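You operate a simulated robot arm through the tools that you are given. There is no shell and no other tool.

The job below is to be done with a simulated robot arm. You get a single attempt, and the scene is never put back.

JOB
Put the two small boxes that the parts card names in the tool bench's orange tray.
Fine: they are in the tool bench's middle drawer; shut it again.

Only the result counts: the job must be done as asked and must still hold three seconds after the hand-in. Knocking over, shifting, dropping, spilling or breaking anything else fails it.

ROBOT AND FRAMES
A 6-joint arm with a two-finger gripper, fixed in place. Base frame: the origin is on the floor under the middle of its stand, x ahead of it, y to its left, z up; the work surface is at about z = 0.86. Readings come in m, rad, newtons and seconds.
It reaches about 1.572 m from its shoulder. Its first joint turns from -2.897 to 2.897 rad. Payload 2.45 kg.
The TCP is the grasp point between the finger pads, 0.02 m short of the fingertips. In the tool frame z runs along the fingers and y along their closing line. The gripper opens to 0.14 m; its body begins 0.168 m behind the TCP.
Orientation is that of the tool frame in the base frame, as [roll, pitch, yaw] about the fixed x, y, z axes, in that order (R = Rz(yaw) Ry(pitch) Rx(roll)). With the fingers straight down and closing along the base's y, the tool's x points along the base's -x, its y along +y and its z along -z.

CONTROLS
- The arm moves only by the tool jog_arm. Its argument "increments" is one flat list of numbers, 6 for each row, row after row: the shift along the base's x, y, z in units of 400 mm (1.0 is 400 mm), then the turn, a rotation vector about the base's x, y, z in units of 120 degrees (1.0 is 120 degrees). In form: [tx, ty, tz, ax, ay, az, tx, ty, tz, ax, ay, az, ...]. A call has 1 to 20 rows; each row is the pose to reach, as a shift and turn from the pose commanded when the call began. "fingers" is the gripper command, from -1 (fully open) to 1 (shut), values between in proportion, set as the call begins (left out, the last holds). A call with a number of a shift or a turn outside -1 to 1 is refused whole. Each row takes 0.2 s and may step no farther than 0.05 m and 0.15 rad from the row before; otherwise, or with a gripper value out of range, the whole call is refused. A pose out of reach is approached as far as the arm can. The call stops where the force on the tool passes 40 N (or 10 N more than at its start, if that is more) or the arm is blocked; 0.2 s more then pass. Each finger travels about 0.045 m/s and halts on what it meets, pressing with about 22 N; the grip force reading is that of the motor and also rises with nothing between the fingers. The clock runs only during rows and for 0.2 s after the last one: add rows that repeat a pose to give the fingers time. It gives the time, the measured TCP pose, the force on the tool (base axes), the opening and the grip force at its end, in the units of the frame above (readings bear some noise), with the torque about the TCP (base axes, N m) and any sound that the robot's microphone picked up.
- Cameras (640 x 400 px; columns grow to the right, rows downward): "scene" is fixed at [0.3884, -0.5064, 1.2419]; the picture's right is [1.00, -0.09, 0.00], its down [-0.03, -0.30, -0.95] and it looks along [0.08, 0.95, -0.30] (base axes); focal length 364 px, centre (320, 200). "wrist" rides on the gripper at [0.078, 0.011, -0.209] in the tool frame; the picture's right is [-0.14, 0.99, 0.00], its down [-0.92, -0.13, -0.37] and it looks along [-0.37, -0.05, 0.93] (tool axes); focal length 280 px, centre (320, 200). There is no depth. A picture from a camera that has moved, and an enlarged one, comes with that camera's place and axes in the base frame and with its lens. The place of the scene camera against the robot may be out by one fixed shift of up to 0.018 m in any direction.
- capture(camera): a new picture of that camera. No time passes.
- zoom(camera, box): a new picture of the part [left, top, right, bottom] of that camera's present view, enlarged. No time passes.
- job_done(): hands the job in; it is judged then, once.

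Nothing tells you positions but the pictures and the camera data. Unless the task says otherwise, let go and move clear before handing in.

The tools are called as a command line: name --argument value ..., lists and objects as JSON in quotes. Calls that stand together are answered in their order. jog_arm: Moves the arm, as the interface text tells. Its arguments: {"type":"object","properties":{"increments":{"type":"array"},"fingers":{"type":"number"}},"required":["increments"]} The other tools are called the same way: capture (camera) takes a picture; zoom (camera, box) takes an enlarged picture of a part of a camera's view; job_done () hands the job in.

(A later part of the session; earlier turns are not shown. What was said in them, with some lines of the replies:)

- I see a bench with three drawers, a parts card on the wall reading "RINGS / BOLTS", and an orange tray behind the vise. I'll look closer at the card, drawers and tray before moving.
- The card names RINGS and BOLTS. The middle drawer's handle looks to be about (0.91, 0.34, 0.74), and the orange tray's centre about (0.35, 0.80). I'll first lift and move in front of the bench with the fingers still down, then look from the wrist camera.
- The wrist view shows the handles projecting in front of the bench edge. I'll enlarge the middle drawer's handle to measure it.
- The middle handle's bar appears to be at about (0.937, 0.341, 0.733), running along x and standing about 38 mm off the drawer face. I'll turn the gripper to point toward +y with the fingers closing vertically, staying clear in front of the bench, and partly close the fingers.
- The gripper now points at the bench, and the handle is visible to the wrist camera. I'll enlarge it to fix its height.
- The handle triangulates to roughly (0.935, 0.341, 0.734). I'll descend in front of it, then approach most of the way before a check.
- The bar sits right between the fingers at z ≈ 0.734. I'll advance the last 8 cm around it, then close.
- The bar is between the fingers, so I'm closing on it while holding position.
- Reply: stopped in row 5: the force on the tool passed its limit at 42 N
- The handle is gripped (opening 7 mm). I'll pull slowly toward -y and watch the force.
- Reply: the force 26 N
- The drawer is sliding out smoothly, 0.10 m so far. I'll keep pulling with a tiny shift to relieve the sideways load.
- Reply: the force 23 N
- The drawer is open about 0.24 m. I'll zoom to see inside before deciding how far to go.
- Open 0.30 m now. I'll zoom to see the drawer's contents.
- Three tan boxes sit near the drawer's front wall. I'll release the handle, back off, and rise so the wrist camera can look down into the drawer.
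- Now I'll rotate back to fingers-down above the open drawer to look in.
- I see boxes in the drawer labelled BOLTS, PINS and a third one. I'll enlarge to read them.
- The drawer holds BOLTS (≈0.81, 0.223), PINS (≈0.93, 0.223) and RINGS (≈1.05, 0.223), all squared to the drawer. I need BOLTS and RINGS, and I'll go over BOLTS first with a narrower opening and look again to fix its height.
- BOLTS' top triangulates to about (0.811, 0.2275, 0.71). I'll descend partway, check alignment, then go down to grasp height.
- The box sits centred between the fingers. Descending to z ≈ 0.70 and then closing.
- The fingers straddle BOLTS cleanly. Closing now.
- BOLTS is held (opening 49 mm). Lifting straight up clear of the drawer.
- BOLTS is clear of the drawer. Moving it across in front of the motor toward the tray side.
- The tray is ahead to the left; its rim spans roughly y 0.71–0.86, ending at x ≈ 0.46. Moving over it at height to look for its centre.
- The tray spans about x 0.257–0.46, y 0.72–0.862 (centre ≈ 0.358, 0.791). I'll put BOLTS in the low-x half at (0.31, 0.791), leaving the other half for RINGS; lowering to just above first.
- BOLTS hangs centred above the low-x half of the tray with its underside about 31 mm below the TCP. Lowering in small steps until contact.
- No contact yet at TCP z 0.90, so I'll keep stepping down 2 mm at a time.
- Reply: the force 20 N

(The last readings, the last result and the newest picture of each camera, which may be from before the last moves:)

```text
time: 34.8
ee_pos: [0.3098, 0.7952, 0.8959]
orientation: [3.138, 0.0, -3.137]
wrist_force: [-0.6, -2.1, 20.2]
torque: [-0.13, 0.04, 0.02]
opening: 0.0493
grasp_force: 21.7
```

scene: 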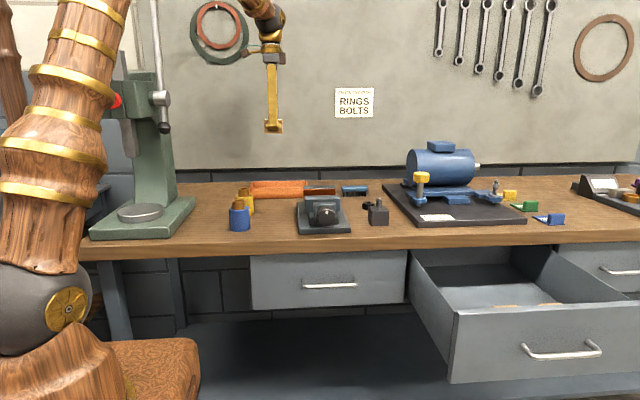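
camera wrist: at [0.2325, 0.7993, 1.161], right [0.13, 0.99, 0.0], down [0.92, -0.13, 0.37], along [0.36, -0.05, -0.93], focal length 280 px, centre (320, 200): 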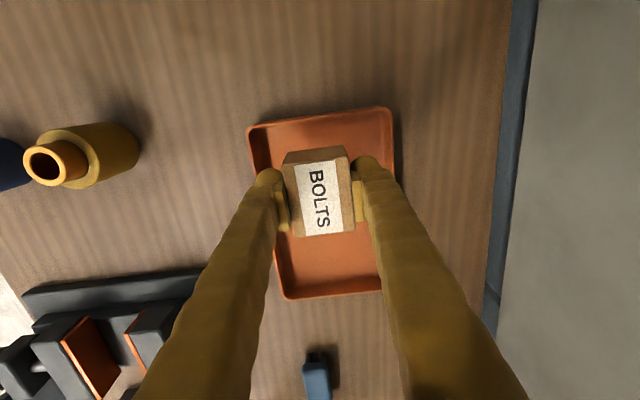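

The box is in contact with the tray floor. Opening slightly to release, keeping the fingers inside the tray walls.

jog_arm --increments '[0, 0, 0.005, 0, 0, 0, 0, 0, 0.005, 0, 0, 0, 0, 0, 0.005, 0, 0, 0]' --fingers 0.1

capture --camera "wrist"

```text
time: 35.6
ee_pos: [0.3111, 0.7951, 0.8967]
orientation: [3.137, 0.0, -3.137]
wrist_force: [0.1, 1.1, -0.3]
torque: [-0.02, -0.04, -0.01]
opening: 0.0628
grasp_force: 0.1
```

```text
taken
camera wrist: at [0.2316, 0.804, 1.1065], right [0.13, 0.99, 0.0], down [0.92, -0.13, 0.37], along [0.36, -0.05, -0.93], focal length 280 px, centre (320, 200)
```

wrist: 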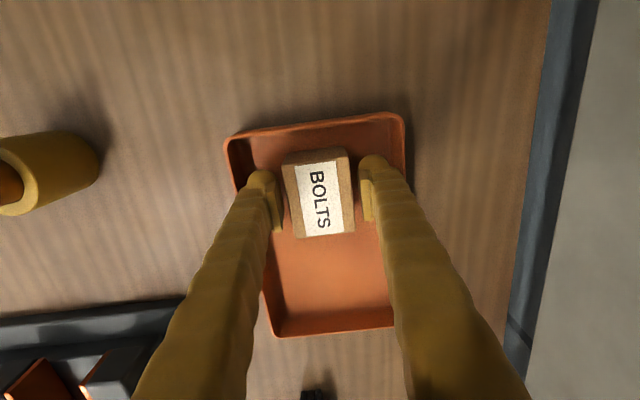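

BOLTS is free in the tray with the fingers clear on both sides. Rising straight up and checking it stays put.

jog_arm --increments '[0, 0, 0.03, 0, 0, 0, 0, 0, 0.08, 0, 0, 0, 0, 0, 0.16, 0, 0, 0, 0, 0, 0.26, 0, 0, 0, 0, 0, 0.36, 0, 0, 0, 0, 0, 0.46, 0, 0, 0, 0, 0, 0.56, 0, 0, 0]'

capture --camera "wrist"

```text
time: 37.2
ee_pos: [0.3072, 0.7943, 1.1239]
orientation: [3.14, 0.002, -3.139]
wrist_force: [-0.2, 1.2, -0.6]
torque: [0.01, 0.03, -0.03]
opening: 0.0629
grasp_force: 0.1
```

```text
taken
camera wrist: at [0.2293, 0.8033, 1.3325], right [0.13, 0.99, 0.0], down [0.92, -0.13, 0.37], along [0.36, -0.05, -0.93], focal length 280 px, centre (320, 200)
```

wrist: 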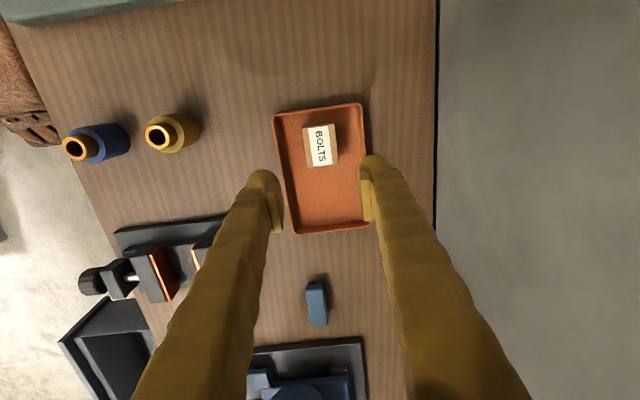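

BOLTS sits flat in the tray. Heading back along the same path for RINGS.

jog_arm --increments '[0.043, -0.108, 0, 0, 0, 0, 0.087, -0.216, 0, 0, 0, 0, 0.131, -0.323, 0, 0, 0, 0, 0.175, -0.431, 0, 0, 0, 0, 0.219, -0.539, 0, 0, 0, 0, 0.262, -0.647, 0, 0, 0, 0, 0.306, -0.755, 0, 0, 0, 0, 0.35, -0.8625, 0, 0, 0, 0]' --fingers -0.43

jog_arm --increments '[0.09, -0.057, 0, 0, 0, 0, 0.18, -0.113, 0, 0, 0, 0, 0.27, -0.17, 0, 0, 0, 0, 0.36, -0.227, 0, 0, 0, 0, 0.45, -0.284, 0, 0, 0, 0, 0.54, -0.34, 0, 0, 0, 0, 0.63, -0.397, 0, 0, 0, 0, 0.72, -0.454, 0, 0, 0, 0, 0.81, -0.511, 0, 0, 0, 0, 0.9, -0.5675, 0, 0, 0, 0]'

capture --camera "wrist"

```text
time: 39.0
ee_pos: [0.4485, 0.4473, 1.1229]
orientation: [3.138, 0.0, -3.139]
wrist_force: [0.3, 0.4, 0.3]
torque: [-0.01, -0.02, -0.01]
opening: 0.1002
grasp_force: 0.1
```

```text
time: 41.2
ee_pos: [0.8083, 0.2227, 1.1242]
orientation: [3.138, 0.002, -3.138]
wrist_force: [-0.6, 0.5, -0.2]
torque: [0.02, -0.04, -0.03]
opening: 0.1002
grasp_force: 0.1
```

```text
taken
camera wrist: at [0.7319, 0.2317, 1.3342], right [0.13, 0.99, 0.0], down [0.92, -0.13, 0.37], along [0.36, -0.05, -0.93], focal length 280 px, centre (320, 200)
```

wrist: 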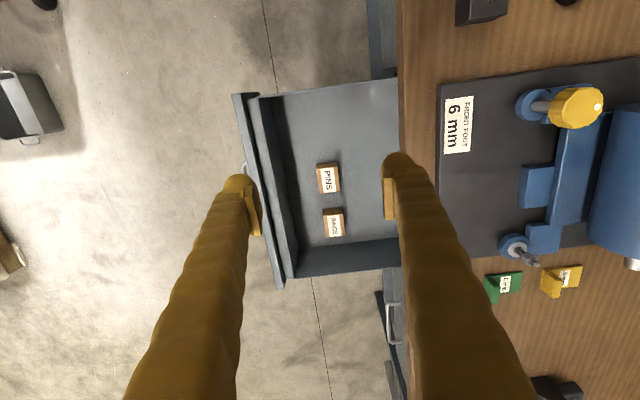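

PINS and RINGS remain in place. Moving over RINGS at (1.05, 0.2275) and descending partway.

jog_arm --increments '[0.1, 0.0125, 0, 0, 0, 0, 0.2, 0.0125, 0, 0, 0, 0, 0.3, 0.0125, 0, 0, 0, 0, 0.4, 0.0125, 0, 0, 0, 0, 0.5, 0.0125, 0, 0, 0, 0, 0.6, 0.0125, 0, 0, 0, 0, 0.6, 0.0125, -0.12, 0, 0, 0, 0.6, 0.0125, -0.24, 0, 0, 0, 0.6, 0.0125, -0.36, 0, 0, 0, 0.6, 0.0125, -0.475, 0, 0, 0]'

capture --camera "wrist"

capture --camera "scene"

```text
time: 43.4
ee_pos: [1.0509, 0.2264, 0.9322]
orientation: [3.138, 0.001, -3.137]
wrist_force: [-0.9, 0.2, 0.1]
torque: [0.0, -0.03, 0.0]
opening: 0.0996
grasp_force: 0.0
```

```text
taken
camera wrist: at [0.9725, 0.2359, 1.1415], right [0.13, 0.99, 0.0], down [0.92, -0.13, 0.37], along [0.37, -0.05, -0.93], focal length 280 px, centre (320, 200)
```

wrist: 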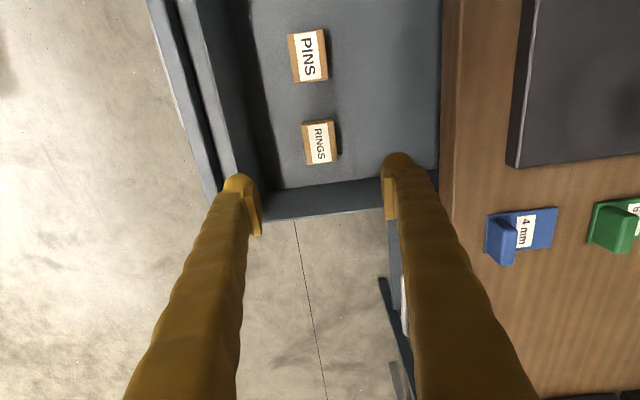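

```text
taken
```

scene: 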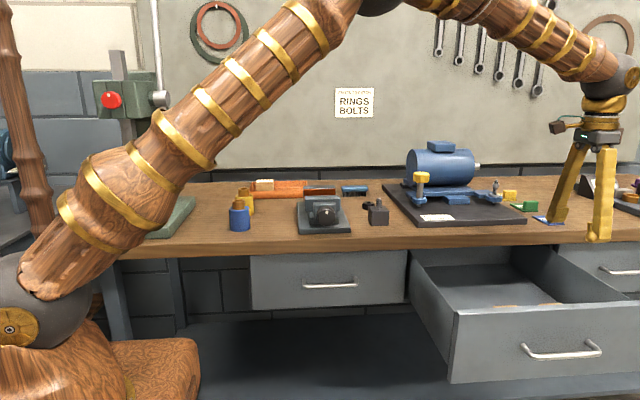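

RINGS is visible ahead of the fingers. Enlarging to fix its centre.

zoom --camera "wrist" --box '[270, 90, 390, 200]'

```text
3.64 times, centred on (330, 145) of wrist
camera zoom: at [0.9725, 0.2359, 1.1415], right [0.13, 0.99, 0.0], down [0.92, -0.13, 0.37], along [0.37, -0.05, -0.93], focal length 1020 px, centre (284, 400)
```

zoom: 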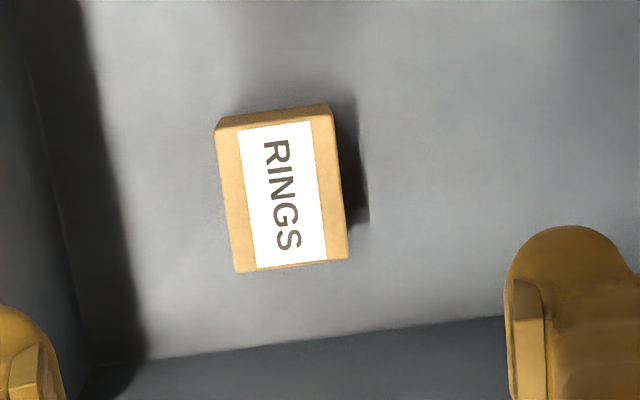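

RINGS' centre comes out at (1.050, 0.2266), matching the TCP. Descending to z ≈ 0.70.

jog_arm --increments '[0, 0, -0.1, 0, 0, 0, 0, 0, -0.2, 0, 0, 0, 0, 0, -0.3, 0, 0, 0, 0, 0, -0.4, 0, 0, 0, 0, 0, -0.48, 0, 0, 0, 0, 0, -0.54, 0, 0, 0, 0, 0, -0.575, 0, 0, 0]'

capture --camera "wrist"

```text
time: 45.0
ee_pos: [1.049, 0.2277, 0.7003]
orientation: [3.139, 0.001, -3.14]
wrist_force: [-0.2, -0.1, 0.5]
torque: [0.0, -0.02, -0.01]
opening: 0.1003
grasp_force: 0.0
```

```text
taken
camera wrist: at [0.9717, 0.237, 0.9099], right [0.13, 0.99, 0.0], down [0.92, -0.13, 0.37], along [0.36, -0.05, -0.93], focal length 280 px, centre (320, 200)
```

wrist: 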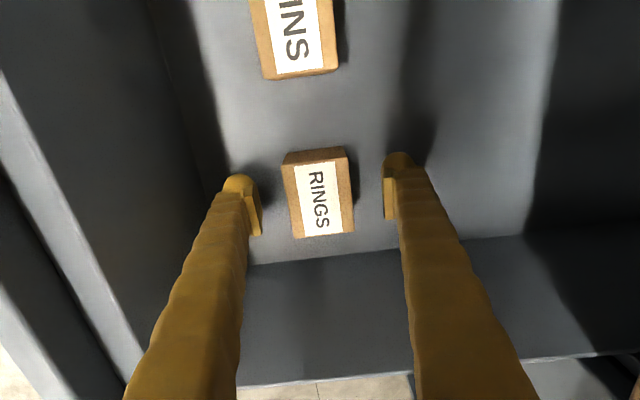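

The fingers straddle RINGS squarely. Closing.

jog_arm --increments '[0, 0, 0, 0, 0, 0, 0, 0, 0, 0, 0, 0, 0, 0, 0, 0, 0, 0, 0, 0, 0, 0, 0, 0, 0, 0, 0, 0, 0, 0]' --fingers 1

jog_arm --increments '[0, 0, 0.05, 0, 0, 0, 0, 0, 0.15, 0, 0, 0, 0, 0, 0.25, 0, 0, 0, 0, 0, 0.35, 0, 0, 0, 0, 0, 0.45, 0, 0, 0, 0, 0, 0.55, 0, 0, 0, 0, 0, 0.65, 0, 0, 0, 0, 0, 0.75, 0, 0, 0, 0, 0, 0.85, 0, 0, 0, 0, 0, 0.95, 0, 0, 0, 0, 0, 1.0, 0, 0, 0]'

capture --camera "wrist"

capture --camera "scene"

```text
time: 46.2
ee_pos: [1.0501, 0.2276, 0.7009]
orientation: [3.138, 0.001, -3.139]
wrist_force: [0.2, 0.4, -0.3]
torque: [-0.03, -0.01, -0.02]
opening: 0.0492
grasp_force: 22.2
```

```text
time: 48.6
ee_pos: [1.05, 0.2281, 1.1029]
orientation: [3.138, -0.001, -3.139]
wrist_force: [0.9, 0.0, -2.3]
torque: [-0.02, 0.0, -0.02]
opening: 0.0493
grasp_force: 22.0
```

```text
taken
camera wrist: at [0.9727, 0.2373, 1.3126], right [0.13, 0.99, 0.0], down [0.92, -0.13, 0.37], along [0.36, -0.05, -0.93], focal length 280 px, centre (320, 200)
```

wrist: 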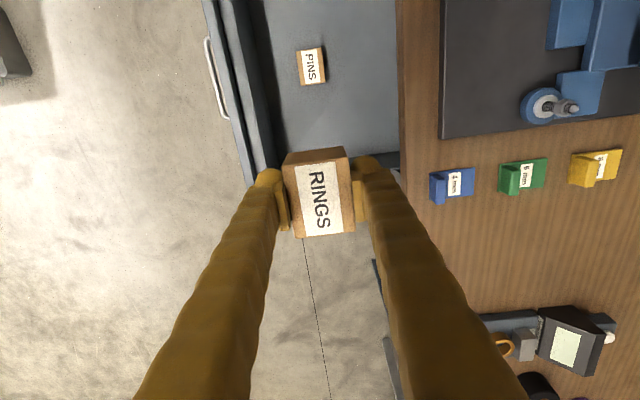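

```text
taken
```

scene: 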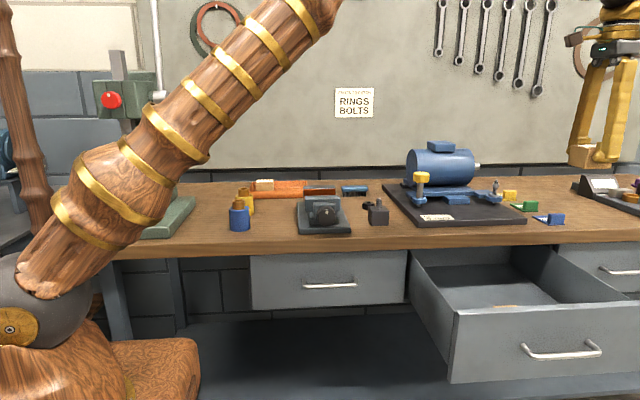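

RINGS is held and lifted; PINS stays in the drawer. Carrying RINGS back along the same route.

jog_arm --increments '[-0.1, 0, 0.05, 0, 0, 0, -0.2, 0, 0.05, 0, 0, 0, -0.3, 0, 0.05, 0, 0, 0, -0.4, 0, 0.05, 0, 0, 0, -0.5, 0, 0.05, 0, 0, 0, -0.6, 0, 0.05, 0, 0, 0, -0.7, 0.062, 0.05, 0, 0, 0, -0.8, 0.124, 0.05, 0, 0, 0, -0.9, 0.186, 0.05, 0, 0, 0, -1.0, 0.248, 0.05, 0, 0, 0]'

jog_arm --increments '[-0.1, 0.0615, 0, 0, 0, 0, -0.2, 0.123, 0, 0, 0, 0, -0.3, 0.1845, 0, 0, 0, 0, -0.4, 0.246, 0, 0, 0, 0, -0.5, 0.3075, 0, 0, 0, 0, -0.512, 0.41, 0, 0, 0, 0, -0.525, 0.515, 0, 0, 0, 0, -0.537, 0.62, 0, 0, 0, 0, -0.55, 0.725, 0, 0, 0, 0, -0.562, 0.83, 0, 0, 0, 0, -0.575, 0.9325, 0, 0, 0, 0]'

capture --camera "wrist"

```text
time: 50.8
ee_pos: [0.6465, 0.3271, 1.1209]
orientation: [3.139, -0.002, -3.138]
wrist_force: [-0.1, -0.5, -3.0]
torque: [-0.04, -0.01, -0.03]
opening: 0.0491
grasp_force: 21.3
```

```text
time: 53.2
ee_pos: [0.422, 0.699, 1.1205]
orientation: [3.138, -0.001, -3.139]
wrist_force: [-0.3, 0.1, -1.2]
torque: [0.05, -0.04, 0.0]
opening: 0.0495
grasp_force: 22.4
```

```text
taken
camera wrist: at [0.3436, 0.7087, 1.3296], right [0.13, 0.99, 0.0], down [0.92, -0.13, 0.37], along [0.37, -0.05, -0.93], focal length 280 px, centre (320, 200)
```

wrist: 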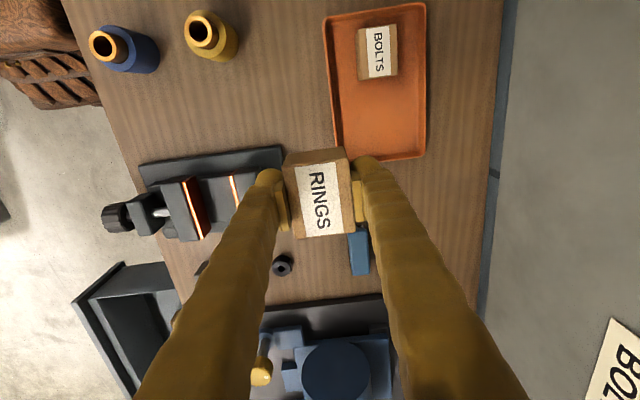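

BOLTS is at (0.31, 0.793) in the tray. I'll place RINGS at about (0.408, 0.794); moving over and lowering to just above the floor.

jog_arm --increments '[-0.01, 0.08, 0, 0, 0, 0, -0.02, 0.16, 0, 0, 0, 0, -0.03, 0.235, 0, 0, 0, 0, -0.03, 0.235, -0.1, 0, 0, 0, -0.03, 0.235, -0.2, 0, 0, 0, -0.03, 0.235, -0.3, 0, 0, 0, -0.03, 0.235, -0.4, 0, 0, 0]'

capture --camera "wrist"

zoom --camera "scene" --box '[220, 120, 380, 220]'

```text
time: 54.8
ee_pos: [0.4076, 0.794, 0.9631]
orientation: [3.139, 0.0, -3.138]
wrist_force: [-0.4, 0.4, -1.6]
torque: [0.02, 0.04, -0.02]
opening: 0.0491
grasp_force: 21.9
```

```text
taken
camera wrist: at [0.3291, 0.8038, 1.1716], right [0.13, 0.99, 0.0], down [0.92, -0.13, 0.37], along [0.37, -0.05, -0.93], focal length 280 px, centre (320, 200)
```

wrist: 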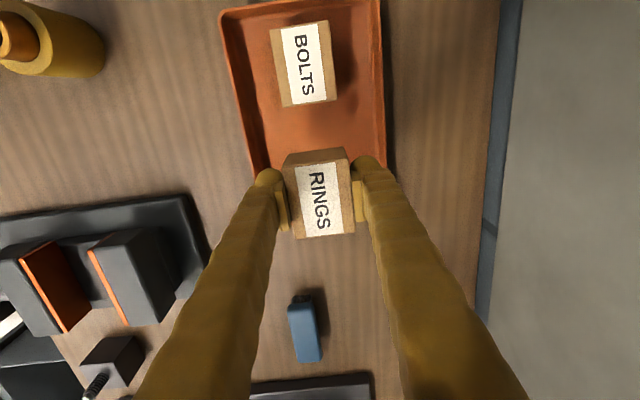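

```text
4.00 times, centred on (300, 170) of scene
camera zoom: at [0.3884, -0.5064, 1.2419], right [1.0, -0.09, 0.0], down [-0.03, -0.3, -0.95], along [0.08, 0.95, -0.3], focal length 1455 px, centre (400, 320)
```

zoom: 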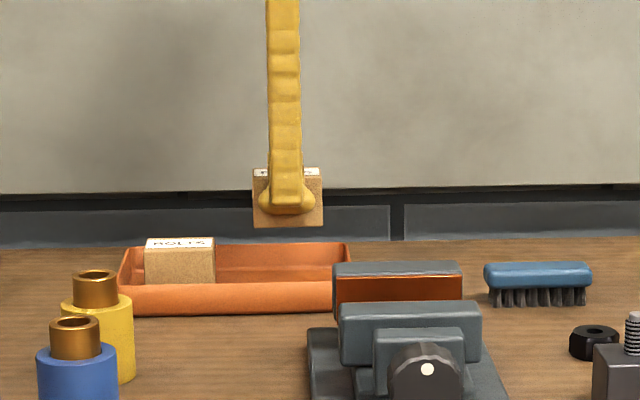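

RINGS hangs over the free half of the tray. Lowering the rest of the way, slowly near the floor.

jog_arm --increments '[0, 0, -0.06, 0, 0, 0, 0, 0, -0.11, 0, 0, 0, 0, 0, -0.14, 0, 0, 0, 0, 0, -0.15, 0, 0, 0]'

jog_arm --increments '[0, 0, -0.005, 0, 0, 0, 0, 0, -0.005, 0, 0, 0]'

```text
time: 55.8
ee_pos: [0.4081, 0.7937, 0.9014]
orientation: [3.138, 0.001, -3.138]
wrist_force: [-0.7, 0.7, -1.9]
torque: [-0.02, 0.04, -0.03]
opening: 0.0488
grasp_force: 21.8
```

```text
time: 56.4
ee_pos: [0.4071, 0.7946, 0.8996]
orientation: [3.138, -0.001, -3.137]
wrist_force: [-0.5, -0.3, -2.8]
torque: [0.0, 0.02, -0.01]
opening: 0.0493
grasp_force: 22.0
```

jog_arm --increments '[0, 0, -0.004, 0, 0, 0, 0, 0, -0.004, 0, 0, 0]'

jog_arm --increments '[0, 0, -0.004, 0, 0, 0, 0, 0, -0.004, 0, 0, 0]'

```text
time: 57.0
ee_pos: [0.4074, 0.795, 0.8973]
orientation: [3.139, 0.0, -3.139]
wrist_force: [-3.0, -1.7, 13.0]
torque: [-0.25, 0.13, -0.01]
opening: 0.0492
grasp_force: 22.6
```

```text
time: 57.6
ee_pos: [0.4089, 0.7933, 0.8973]
orientation: [3.137, 0.001, -3.139]
wrist_force: [-1.2, 5.5, 18.6]
torque: [-0.01, -0.01, -0.01]
opening: 0.0494
grasp_force: 21.8
```

RINGS is resting on the tray floor. Releasing gently and rising.

jog_arm --increments '[0, 0, 0.005, 0, 0, 0, 0, 0, 0.005, 0, 0, 0, 0, 0, 0.005, 0, 0, 0]' --fingers 0.1

jog_arm --increments '[0, 0, 0.03, 0, 0, 0, 0, 0, 0.08, 0, 0, 0, 0, 0, 0.16, 0, 0, 0, 0, 0, 0.26, 0, 0, 0, 0, 0, 0.36, 0, 0, 0, 0, 0, 0.46, 0, 0, 0, 0, 0, 0.56, 0, 0, 0]'

capture --camera "wrist"

zoom --camera "scene" --box '[220, 120, 380, 220]'

```text
time: 58.4
ee_pos: [0.4083, 0.7944, 0.8979]
orientation: [3.138, 0.0, -3.139]
wrist_force: [0.2, 0.8, -0.4]
torque: [0.04, 0.02, 0.01]
opening: 0.0631
grasp_force: 0.0
```

```text
time: 60.0
ee_pos: [0.4084, 0.7954, 1.1196]
orientation: [-3.142, 0.0, -3.138]
wrist_force: [0.1, 0.7, 0.0]
torque: [-0.05, 0.03, 0.02]
opening: 0.0631
grasp_force: 0.0
```

```text
taken
camera wrist: at [0.3308, 0.8045, 1.3294], right [0.13, 0.99, 0.0], down [0.92, -0.13, 0.37], along [0.36, -0.05, -0.93], focal length 280 px, centre (320, 200)
```

wrist: 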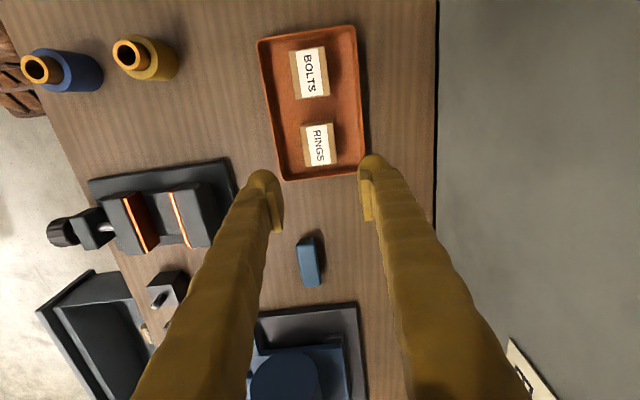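

```text
4.00 times, centred on (300, 170) of scene
camera zoom: at [0.3884, -0.5064, 1.2419], right [1.0, -0.09, 0.0], down [-0.03, -0.3, -0.95], along [0.08, 0.95, -0.3], focal length 1455 px, centre (400, 320)
```

zoom: 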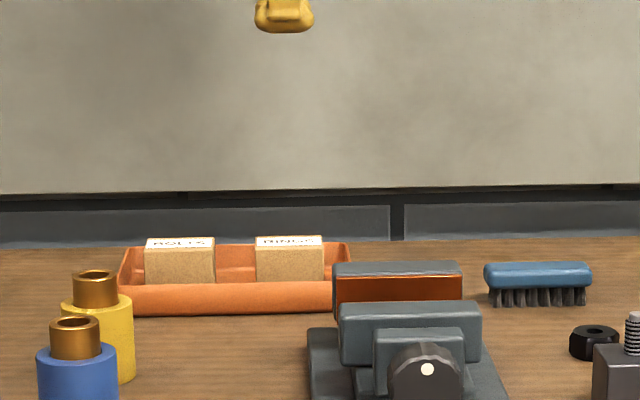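

Both BOLTS and RINGS are lying flat in the orange tray. Now I'll go back to shut the drawer, first returning in front of the bench.

jog_arm --increments '[0.013, -0.108, 0, 0, 0, 0, 0.026, -0.216, 0, 0, 0, 0, 0.039, -0.323, 0, 0, 0, 0, 0.052, -0.431, 0, 0, 0, 0, 0.066, -0.539, 0, 0, 0, 0, 0.079, -0.647, 0, 0, 0, 0, 0.092, -0.755, 0, 0, 0, 0, 0.105, -0.8625, 0, 0, 0, 0]'

jog_arm --increments '[0.0875, -0.0825, 0, 0, 0, 0, 0.175, -0.165, 0, 0, 0, 0, 0.2625, -0.2475, 0, 0, 0, 0, 0.35, -0.33, 0, 0, 0, 0, 0.4375, -0.4125, 0, 0, 0, 0, 0.525, -0.495, 0, 0, 0, 0, 0.6125, -0.5775, 0, 0, 0, 0, 0.7, -0.66, 0, 0, 0, 0, 0.7875, -0.7425, 0, 0, 0, 0, 0.875, -0.825, 0, 0, 0, 0]'

capture --camera "wrist"

```text
time: 61.8
ee_pos: [0.4505, 0.4478, 1.1214]
orientation: [3.139, 0.0, -3.138]
wrist_force: [0.0, -0.1, 0.4]
torque: [-0.01, 0.0, 0.0]
opening: 0.0629
grasp_force: 0.0
```

```text
time: 64.0
ee_pos: [0.8002, 0.1202, 1.1216]
orientation: [3.138, -0.001, -3.138]
wrist_force: [-0.8, -0.6, -0.2]
torque: [0.0, -0.01, -0.03]
opening: 0.0632
grasp_force: 0.0
```

```text
taken
camera wrist: at [0.7221, 0.1284, 1.3314], right [0.13, 0.99, 0.0], down [0.92, -0.13, 0.37], along [0.36, -0.05, -0.93], focal length 280 px, centre (320, 200)
```

wrist: 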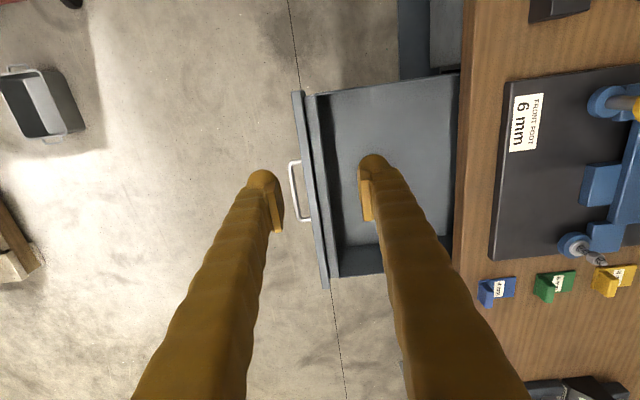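

The drawer is still open with its handle at y ≈ 0.043. Rotating the gripper to horizontal in front of the handle.

jog_arm --increments '[0.029, -0.033, 0, 0.0625, 0, 0, 0.058, -0.066, 0, 0.125, 0, 0, 0.087, -0.1, 0, 0.1875, 0, 0, 0.115, -0.133, 0, 0.25, 0, 0, 0.144, -0.167, 0, 0.3125, 0, 0, 0.173, -0.2, 0, 0.375, 0, 0, 0.2, -0.233, 0, 0.4375, 0, 0, 0.23, -0.267, 0, 0.5, 0, 0, 0.259, -0.3, -0.05, 0.5625, 0, 0, 0.288, -0.333, -0.11, 0.625, 0, 0, 0.317, -0.367, -0.17, 0.6875, 0, 0, 0.345, -0.4, -0.225, 0.75, 0, 0]' --fingers 0.15

capture --camera "wrist"

```text
time: 66.6
ee_pos: [0.9382, -0.0398, 1.0329]
orientation: [1.569, 0.006, 3.141]
wrist_force: [-0.2, -0.6, 0.7]
torque: [-0.14, 0.0, 0.0]
opening: 0.0595
grasp_force: 0.1
```

```text
taken
camera wrist: at [0.8602, -0.2498, 1.0426], right [0.13, 0.0, 0.99], down [0.92, -0.37, -0.12], along [0.37, 0.93, -0.04], focal length 280 px, centre (320, 200)
```

wrist: 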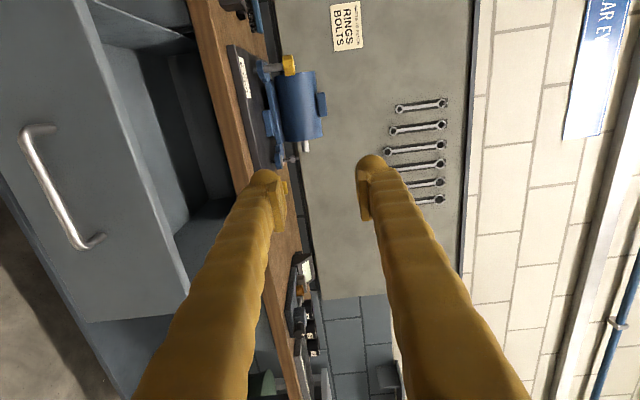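

Descending in front of the handle to z ≈ 0.7355.

jog_arm --increments '[0, 0, -0.106, 0, 0, 0, 0, 0, -0.212, 0, 0, 0, 0, 0, -0.318, 0, 0, 0, 0, 0, -0.424, 0, 0, 0, 0, 0, -0.53, 0, 0, 0, 0, 0, -0.636, 0, 0, 0, 0, 0, -0.7425, 0, 0, 0]'

capture --camera "wrist"

```text
time: 68.2
ee_pos: [0.9375, -0.0412, 0.7375]
orientation: [1.569, 0.005, -3.14]
wrist_force: [0.0, -0.1, 0.6]
torque: [-0.06, -0.01, 0.02]
opening: 0.0595
grasp_force: 0.1
```

```text
taken
camera wrist: at [0.8603, -0.2505, 0.7483], right [0.13, 0.0, 0.99], down [0.92, -0.37, -0.12], along [0.36, 0.93, -0.05], focal length 280 px, centre (320, 200)
```

wrist: 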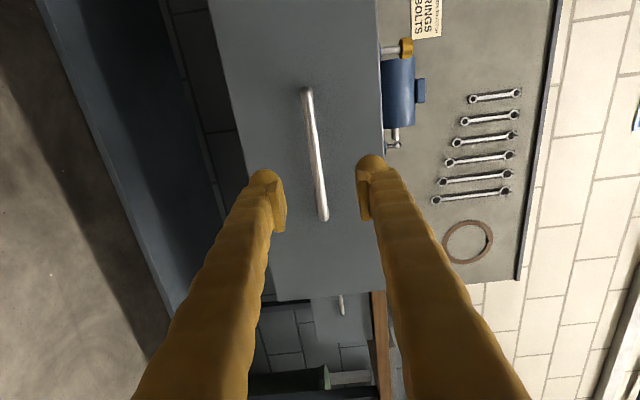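

The bar lies between the fingers. Advancing onto it and closing.

jog_arm --increments '[0, 0.05, -0.005, 0, 0, 0, 0, 0.1, -0.006, 0, 0, 0, 0, 0.15, -0.006, 0, 0, 0, 0, 0.19, -0.006, 0, 0, 0, 0, 0.213, -0.006, 0, 0, 0]'

capture --camera "wrist"

capture --camera "scene"

```text
time: 69.4
ee_pos: [0.9379, 0.0435, 0.7348]
orientation: [1.568, 0.002, -3.141]
wrist_force: [0.4, -0.2, 0.2]
torque: [-0.01, 0.01, 0.0]
opening: 0.0593
grasp_force: 0.0
```

```text
taken
camera wrist: at [0.8603, -0.1666, 0.744], right [0.13, 0.0, 0.99], down [0.92, -0.37, -0.13], along [0.36, 0.93, -0.05], focal length 280 px, centre (320, 200)
```

wrist: 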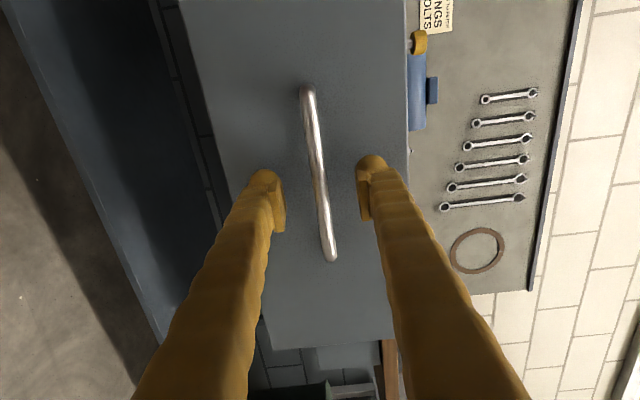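

```text
taken
```

scene: 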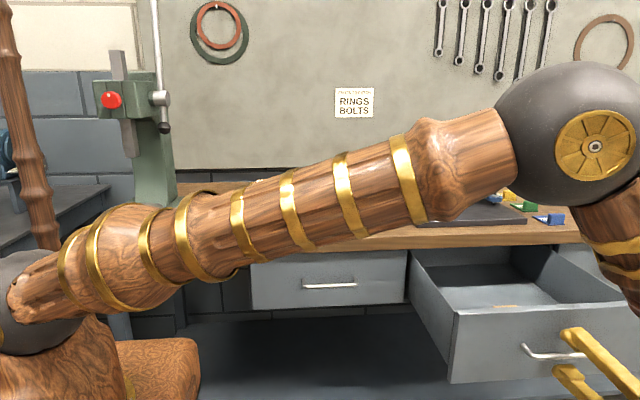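

jog_arm --increments '[0, 0, 0, 0, 0, 0, 0, 0, 0, 0, 0, 0, 0, 0, 0, 0, 0, 0, 0, 0, 0, 0, 0, 0, 0, 0, 0, 0, 0, 0]' --fingers 1

```text
time: 70.6
ee_pos: [0.9386, 0.0426, 0.7354]
orientation: [1.567, 0.004, -3.141]
wrist_force: [-4.0, 1.4, 20.2]
torque: [0.03, 0.23, 0.21]
opening: 0.0077
grasp_force: 35.7
```

The handle is gripped. Pushing the drawer in slowly, about half of the travel first.

jog_arm --increments '[0, 0.02, 0.002, 0, 0, 0, 0, 0.05, 0.003, 0, 0, 0, 0, 0.09, 0.003, 0, 0, 0, 0, 0.13, 0.003, 0, 0, 0, 0, 0.17, 0.003, 0, 0, 0, 0, 0.21, 0.003, 0, 0, 0, 0, 0.25, 0.003, 0, 0, 0, 0, 0.29, 0.003, 0, 0, 0, 0, 0.33, 0.003, 0, 0, 0, 0, 0.37, 0.003, 0, 0, 0, 0, 0.4, 0.003, 0, 0, 0]'

capture --camera "scene"

```text
time: 73.0
ee_pos: [0.9383, 0.2048, 0.7349]
orientation: [1.566, 0.003, -3.14]
wrist_force: [-25.3, 1.0, 19.3]
torque: [0.06, 0.23, 0.49]
opening: 0.0072
grasp_force: 35.4
```

```text
taken
```

scene: 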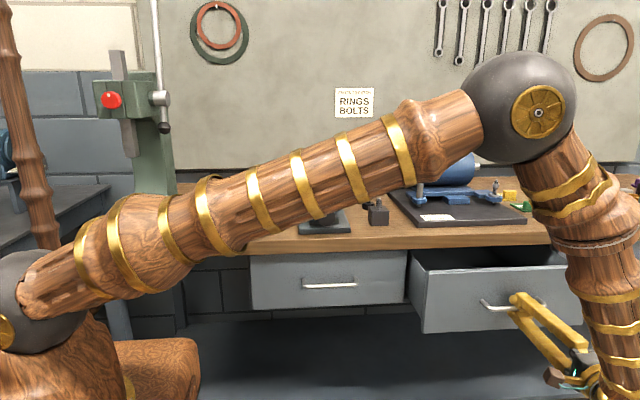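

The drawer is sliding in smoothly with about 0.14 m to go. Continuing, with a small relief of the sideways load.

jog_arm --increments '[-0.003, 0.02, 0.001, 0, 0, 0, -0.004, 0.06, 0.002, 0, 0, 0, -0.004, 0.1, 0.002, 0, 0, 0, -0.004, 0.14, 0.002, 0, 0, 0, -0.004, 0.18, 0.002, 0, 0, 0, -0.004, 0.22, 0.002, 0, 0, 0, -0.004, 0.26, 0.002, 0, 0, 0, -0.004, 0.29, 0.002, 0, 0, 0, -0.004, 0.31, 0.002, 0, 0, 0]'

capture --camera "scene"

capture --camera "wrist"

```text
time: 75.0
ee_pos: [0.9363, 0.328, 0.735]
orientation: [1.566, 0.005, 3.141]
wrist_force: [27.5, 1.3, -14.7]
torque: [-0.08, 0.24, 0.03]
opening: 0.0077
grasp_force: 35.5
```

```text
taken
```

scene: 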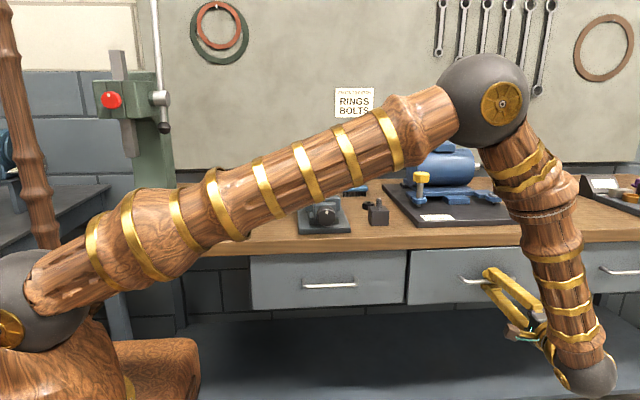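

```text
taken
camera wrist: at [0.8583, 0.1187, 0.7453], right [0.13, 0.0, 0.99], down [0.92, -0.37, -0.13], along [0.37, 0.93, -0.05], focal length 280 px, centre (320, 200)
```

wrist: 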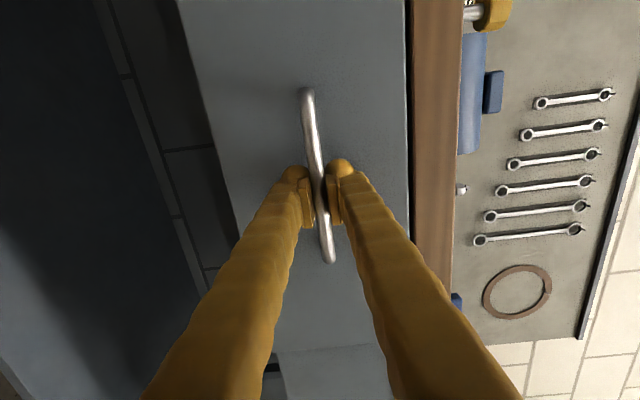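

About 12 mm remain. Easing it in with small steps until the stop pushes back.

jog_arm --increments '[0.002, 0.007, -0.001, 0, 0, 0, 0.002, 0.014, -0.001, 0, 0, 0, 0.002, 0.021, -0.001, 0, 0, 0, 0.002, 0.027, -0.001, 0, 0, 0]'

jog_arm --increments '[0, 0.003, 0, 0, 0, 0, 0, 0.006, 0, 0, 0, 0]'

```text
time: 76.0
ee_pos: [0.9369, 0.3371, 0.7349]
orientation: [1.567, 0.003, -3.138]
wrist_force: [-23.7, -0.3, 4.2]
torque: [0.01, 0.28, 0.56]
opening: 0.0074
grasp_force: 35.5
```

```text
time: 76.6
ee_pos: [0.9373, 0.3416, 0.7348]
orientation: [1.567, 0.003, 3.141]
wrist_force: [-28.0, -0.8, 5.9]
torque: [0.01, 0.28, 0.13]
opening: 0.0075
grasp_force: 35.3
```

No stop force yet; continuing in about 1 mm steps.

jog_arm --increments '[-0.001, 0.003, 0, 0, 0, 0, -0.001, 0.006, 0, 0, 0, 0]'

zoom --camera "scene" --box '[380, 220, 640, 330]'

```text
time: 77.2
ee_pos: [0.9384, 0.3412, 0.7345]
orientation: [1.567, 0.003, 3.14]
wrist_force: [-14.1, -21.8, -1.4]
torque: [-0.01, 0.3, 0.01]
opening: 0.0072
grasp_force: 35.4
```

```text
2.46 times, centred on (510, 275) of scene
camera zoom: at [0.3884, -0.5064, 1.2419], right [1.0, -0.09, 0.0], down [-0.03, -0.3, -0.95], along [0.08, 0.95, -0.3], focal length 896 px, centre (-148, 15)
```

zoom: 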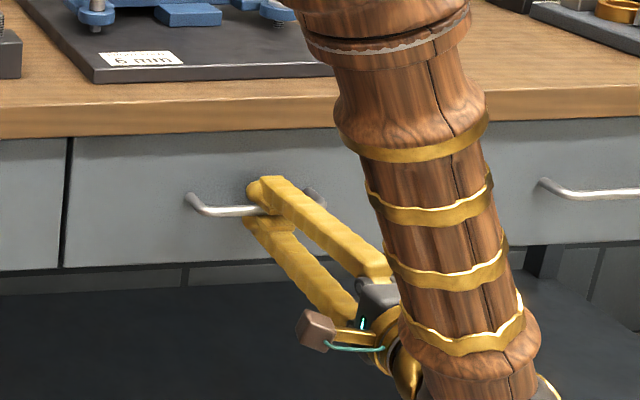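

The stop now pushes back with 22 N, and the drawer front is flush with its neighbours. Releasing the handle.

jog_arm --increments '[0, 0, 0, 0, 0, 0, 0, 0, 0, 0, 0, 0, 0, 0, 0, 0, 0, 0, 0, 0, 0, 0, 0, 0, 0, 0, 0, 0, 0, 0]' --fingers 0.1

capture --camera "wrist"

```text
time: 78.4
ee_pos: [0.9374, 0.3421, 0.7344]
orientation: [1.568, 0.005, 3.141]
wrist_force: [0.5, 1.2, 0.2]
torque: [-0.01, 0.0, 0.02]
opening: 0.0631
grasp_force: 0.0
```

```text
taken
camera wrist: at [0.859, 0.1338, 0.7451], right [0.13, 0.0, 0.99], down [0.92, -0.37, -0.13], along [0.37, 0.93, -0.05], focal length 280 px, centre (320, 200)
```

wrist: 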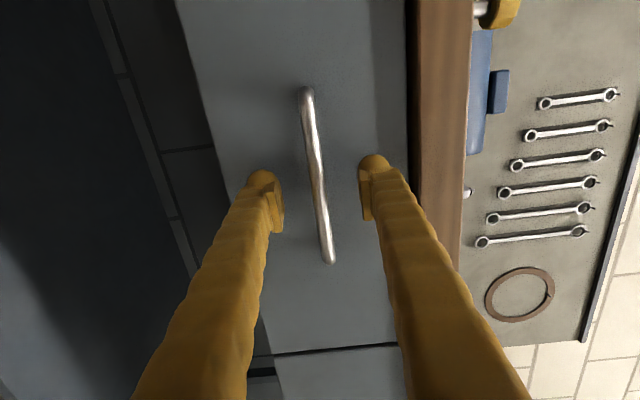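

The fingers are free of the bar. Backing straight off and then rising clear.

jog_arm --increments '[0, -0.06, 0, 0, 0, 0, 0, -0.14, 0, 0, 0, 0, 0, -0.24, 0, 0, 0, 0, 0, -0.34, 0, 0, 0, 0, 0, -0.44, 0, 0, 0, 0, 0, -0.5, 0, 0, 0, 0, 0, -0.5, 0.1, 0, 0, 0, 0, -0.5, 0.2, 0, 0, 0, 0, -0.5, 0.3, 0, 0, 0, 0, -0.5, 0.4, 0, 0, 0, 0, -0.5, 0.5, 0, 0, 0, 0, -0.5, 0.6, 0, 0, 0, 0, -0.5, 0.7, 0, 0, 0]'

capture --camera "scene"

capture --camera "wrist"

```text
time: 81.2
ee_pos: [0.9361, 0.1416, 1.0129]
orientation: [1.568, 0.003, -3.141]
wrist_force: [0.5, 0.5, 0.0]
torque: [0.07, 0.0, 0.01]
opening: 0.0629
grasp_force: 0.1
```

```text
taken
```

scene: 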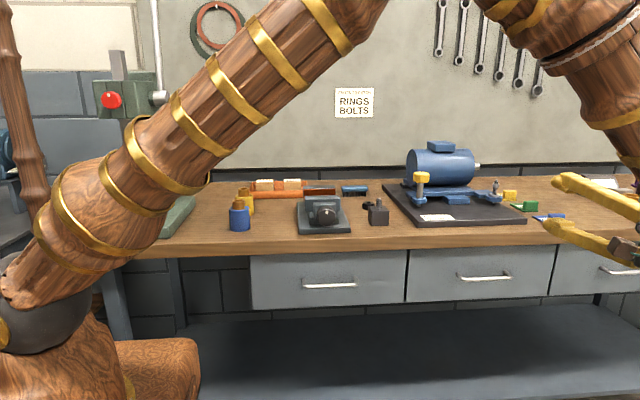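

```text
taken
camera wrist: at [0.8579, -0.067, 1.0226], right [0.13, 0.0, 0.99], down [0.92, -0.37, -0.13], along [0.37, 0.93, -0.05], focal length 280 px, centre (320, 200)
```

wrist: 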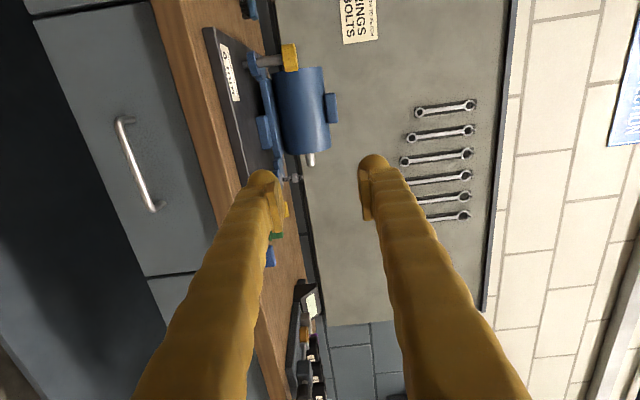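

The drawer looks shut and both boxes are in the tray. I'll zoom to compare the drawer with its initial state and confirm the tray.

zoom --camera "scene" --box '[400, 230, 560, 310]'

zoom --camera "scene" --box '[220, 150, 380, 250]'

zoom --camera "scene" --box '[380, 140, 640, 320]'

```text
4.00 times, centred on (480, 270) of scene
camera zoom: at [0.3884, -0.5064, 1.2419], right [1.0, -0.09, 0.0], down [-0.03, -0.3, -0.95], along [0.08, 0.95, -0.3], focal length 1455 px, centre (-320, -80)
```

zoom: 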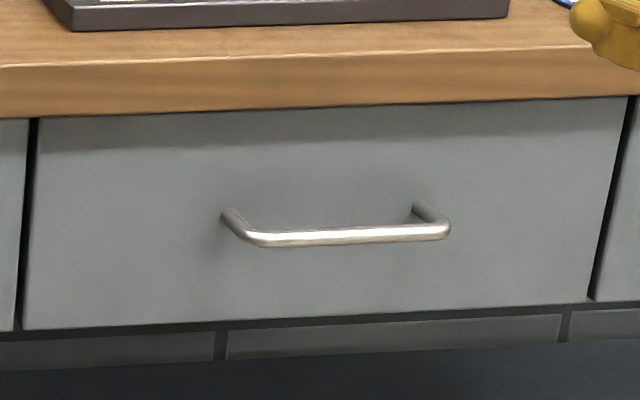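

```text
4.00 times, centred on (300, 200) of scene
camera zoom: at [0.3884, -0.5064, 1.2419], right [1.0, -0.09, 0.0], down [-0.03, -0.3, -0.95], along [0.08, 0.95, -0.3], focal length 1455 px, centre (400, 200)
```

zoom: 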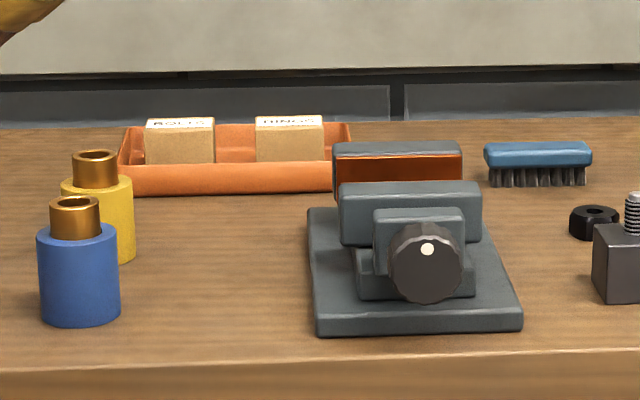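

```text
2.22 times, centred on (510, 230) of scene
camera zoom: at [0.3884, -0.5064, 1.2419], right [1.0, -0.09, 0.0], down [-0.03, -0.3, -0.95], along [0.08, 0.95, -0.3], focal length 808 px, centre (-102, 133)
```

zoom: 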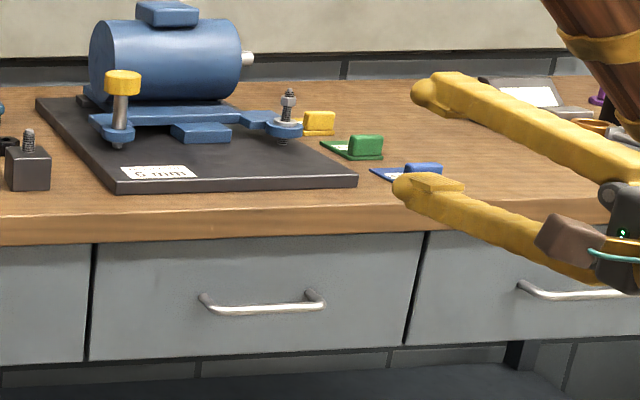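

The middle drawer and its handle match the initial picture exactly. BOLTS and RINGS lie flat in the orange tray, and nothing else has moved. The arm is clear, so I'm handing in.

job_done

```text
The job is handed in.
```

The BOLTS and RINGS boxes, the two named on the parts card, are now lying flat in the tool bench's orange tray. I took them from the middle drawer and pushed it shut until it met its stop. Its front and handle match the opening picture.

The third box, PINS, stayed in the drawer. In the last pictures nothing on the bench top in view had shifted. The gripper was open and clear of the bench when I handed in. I haven't seen the judge's verdict; the tool only confirmed the hand-in.
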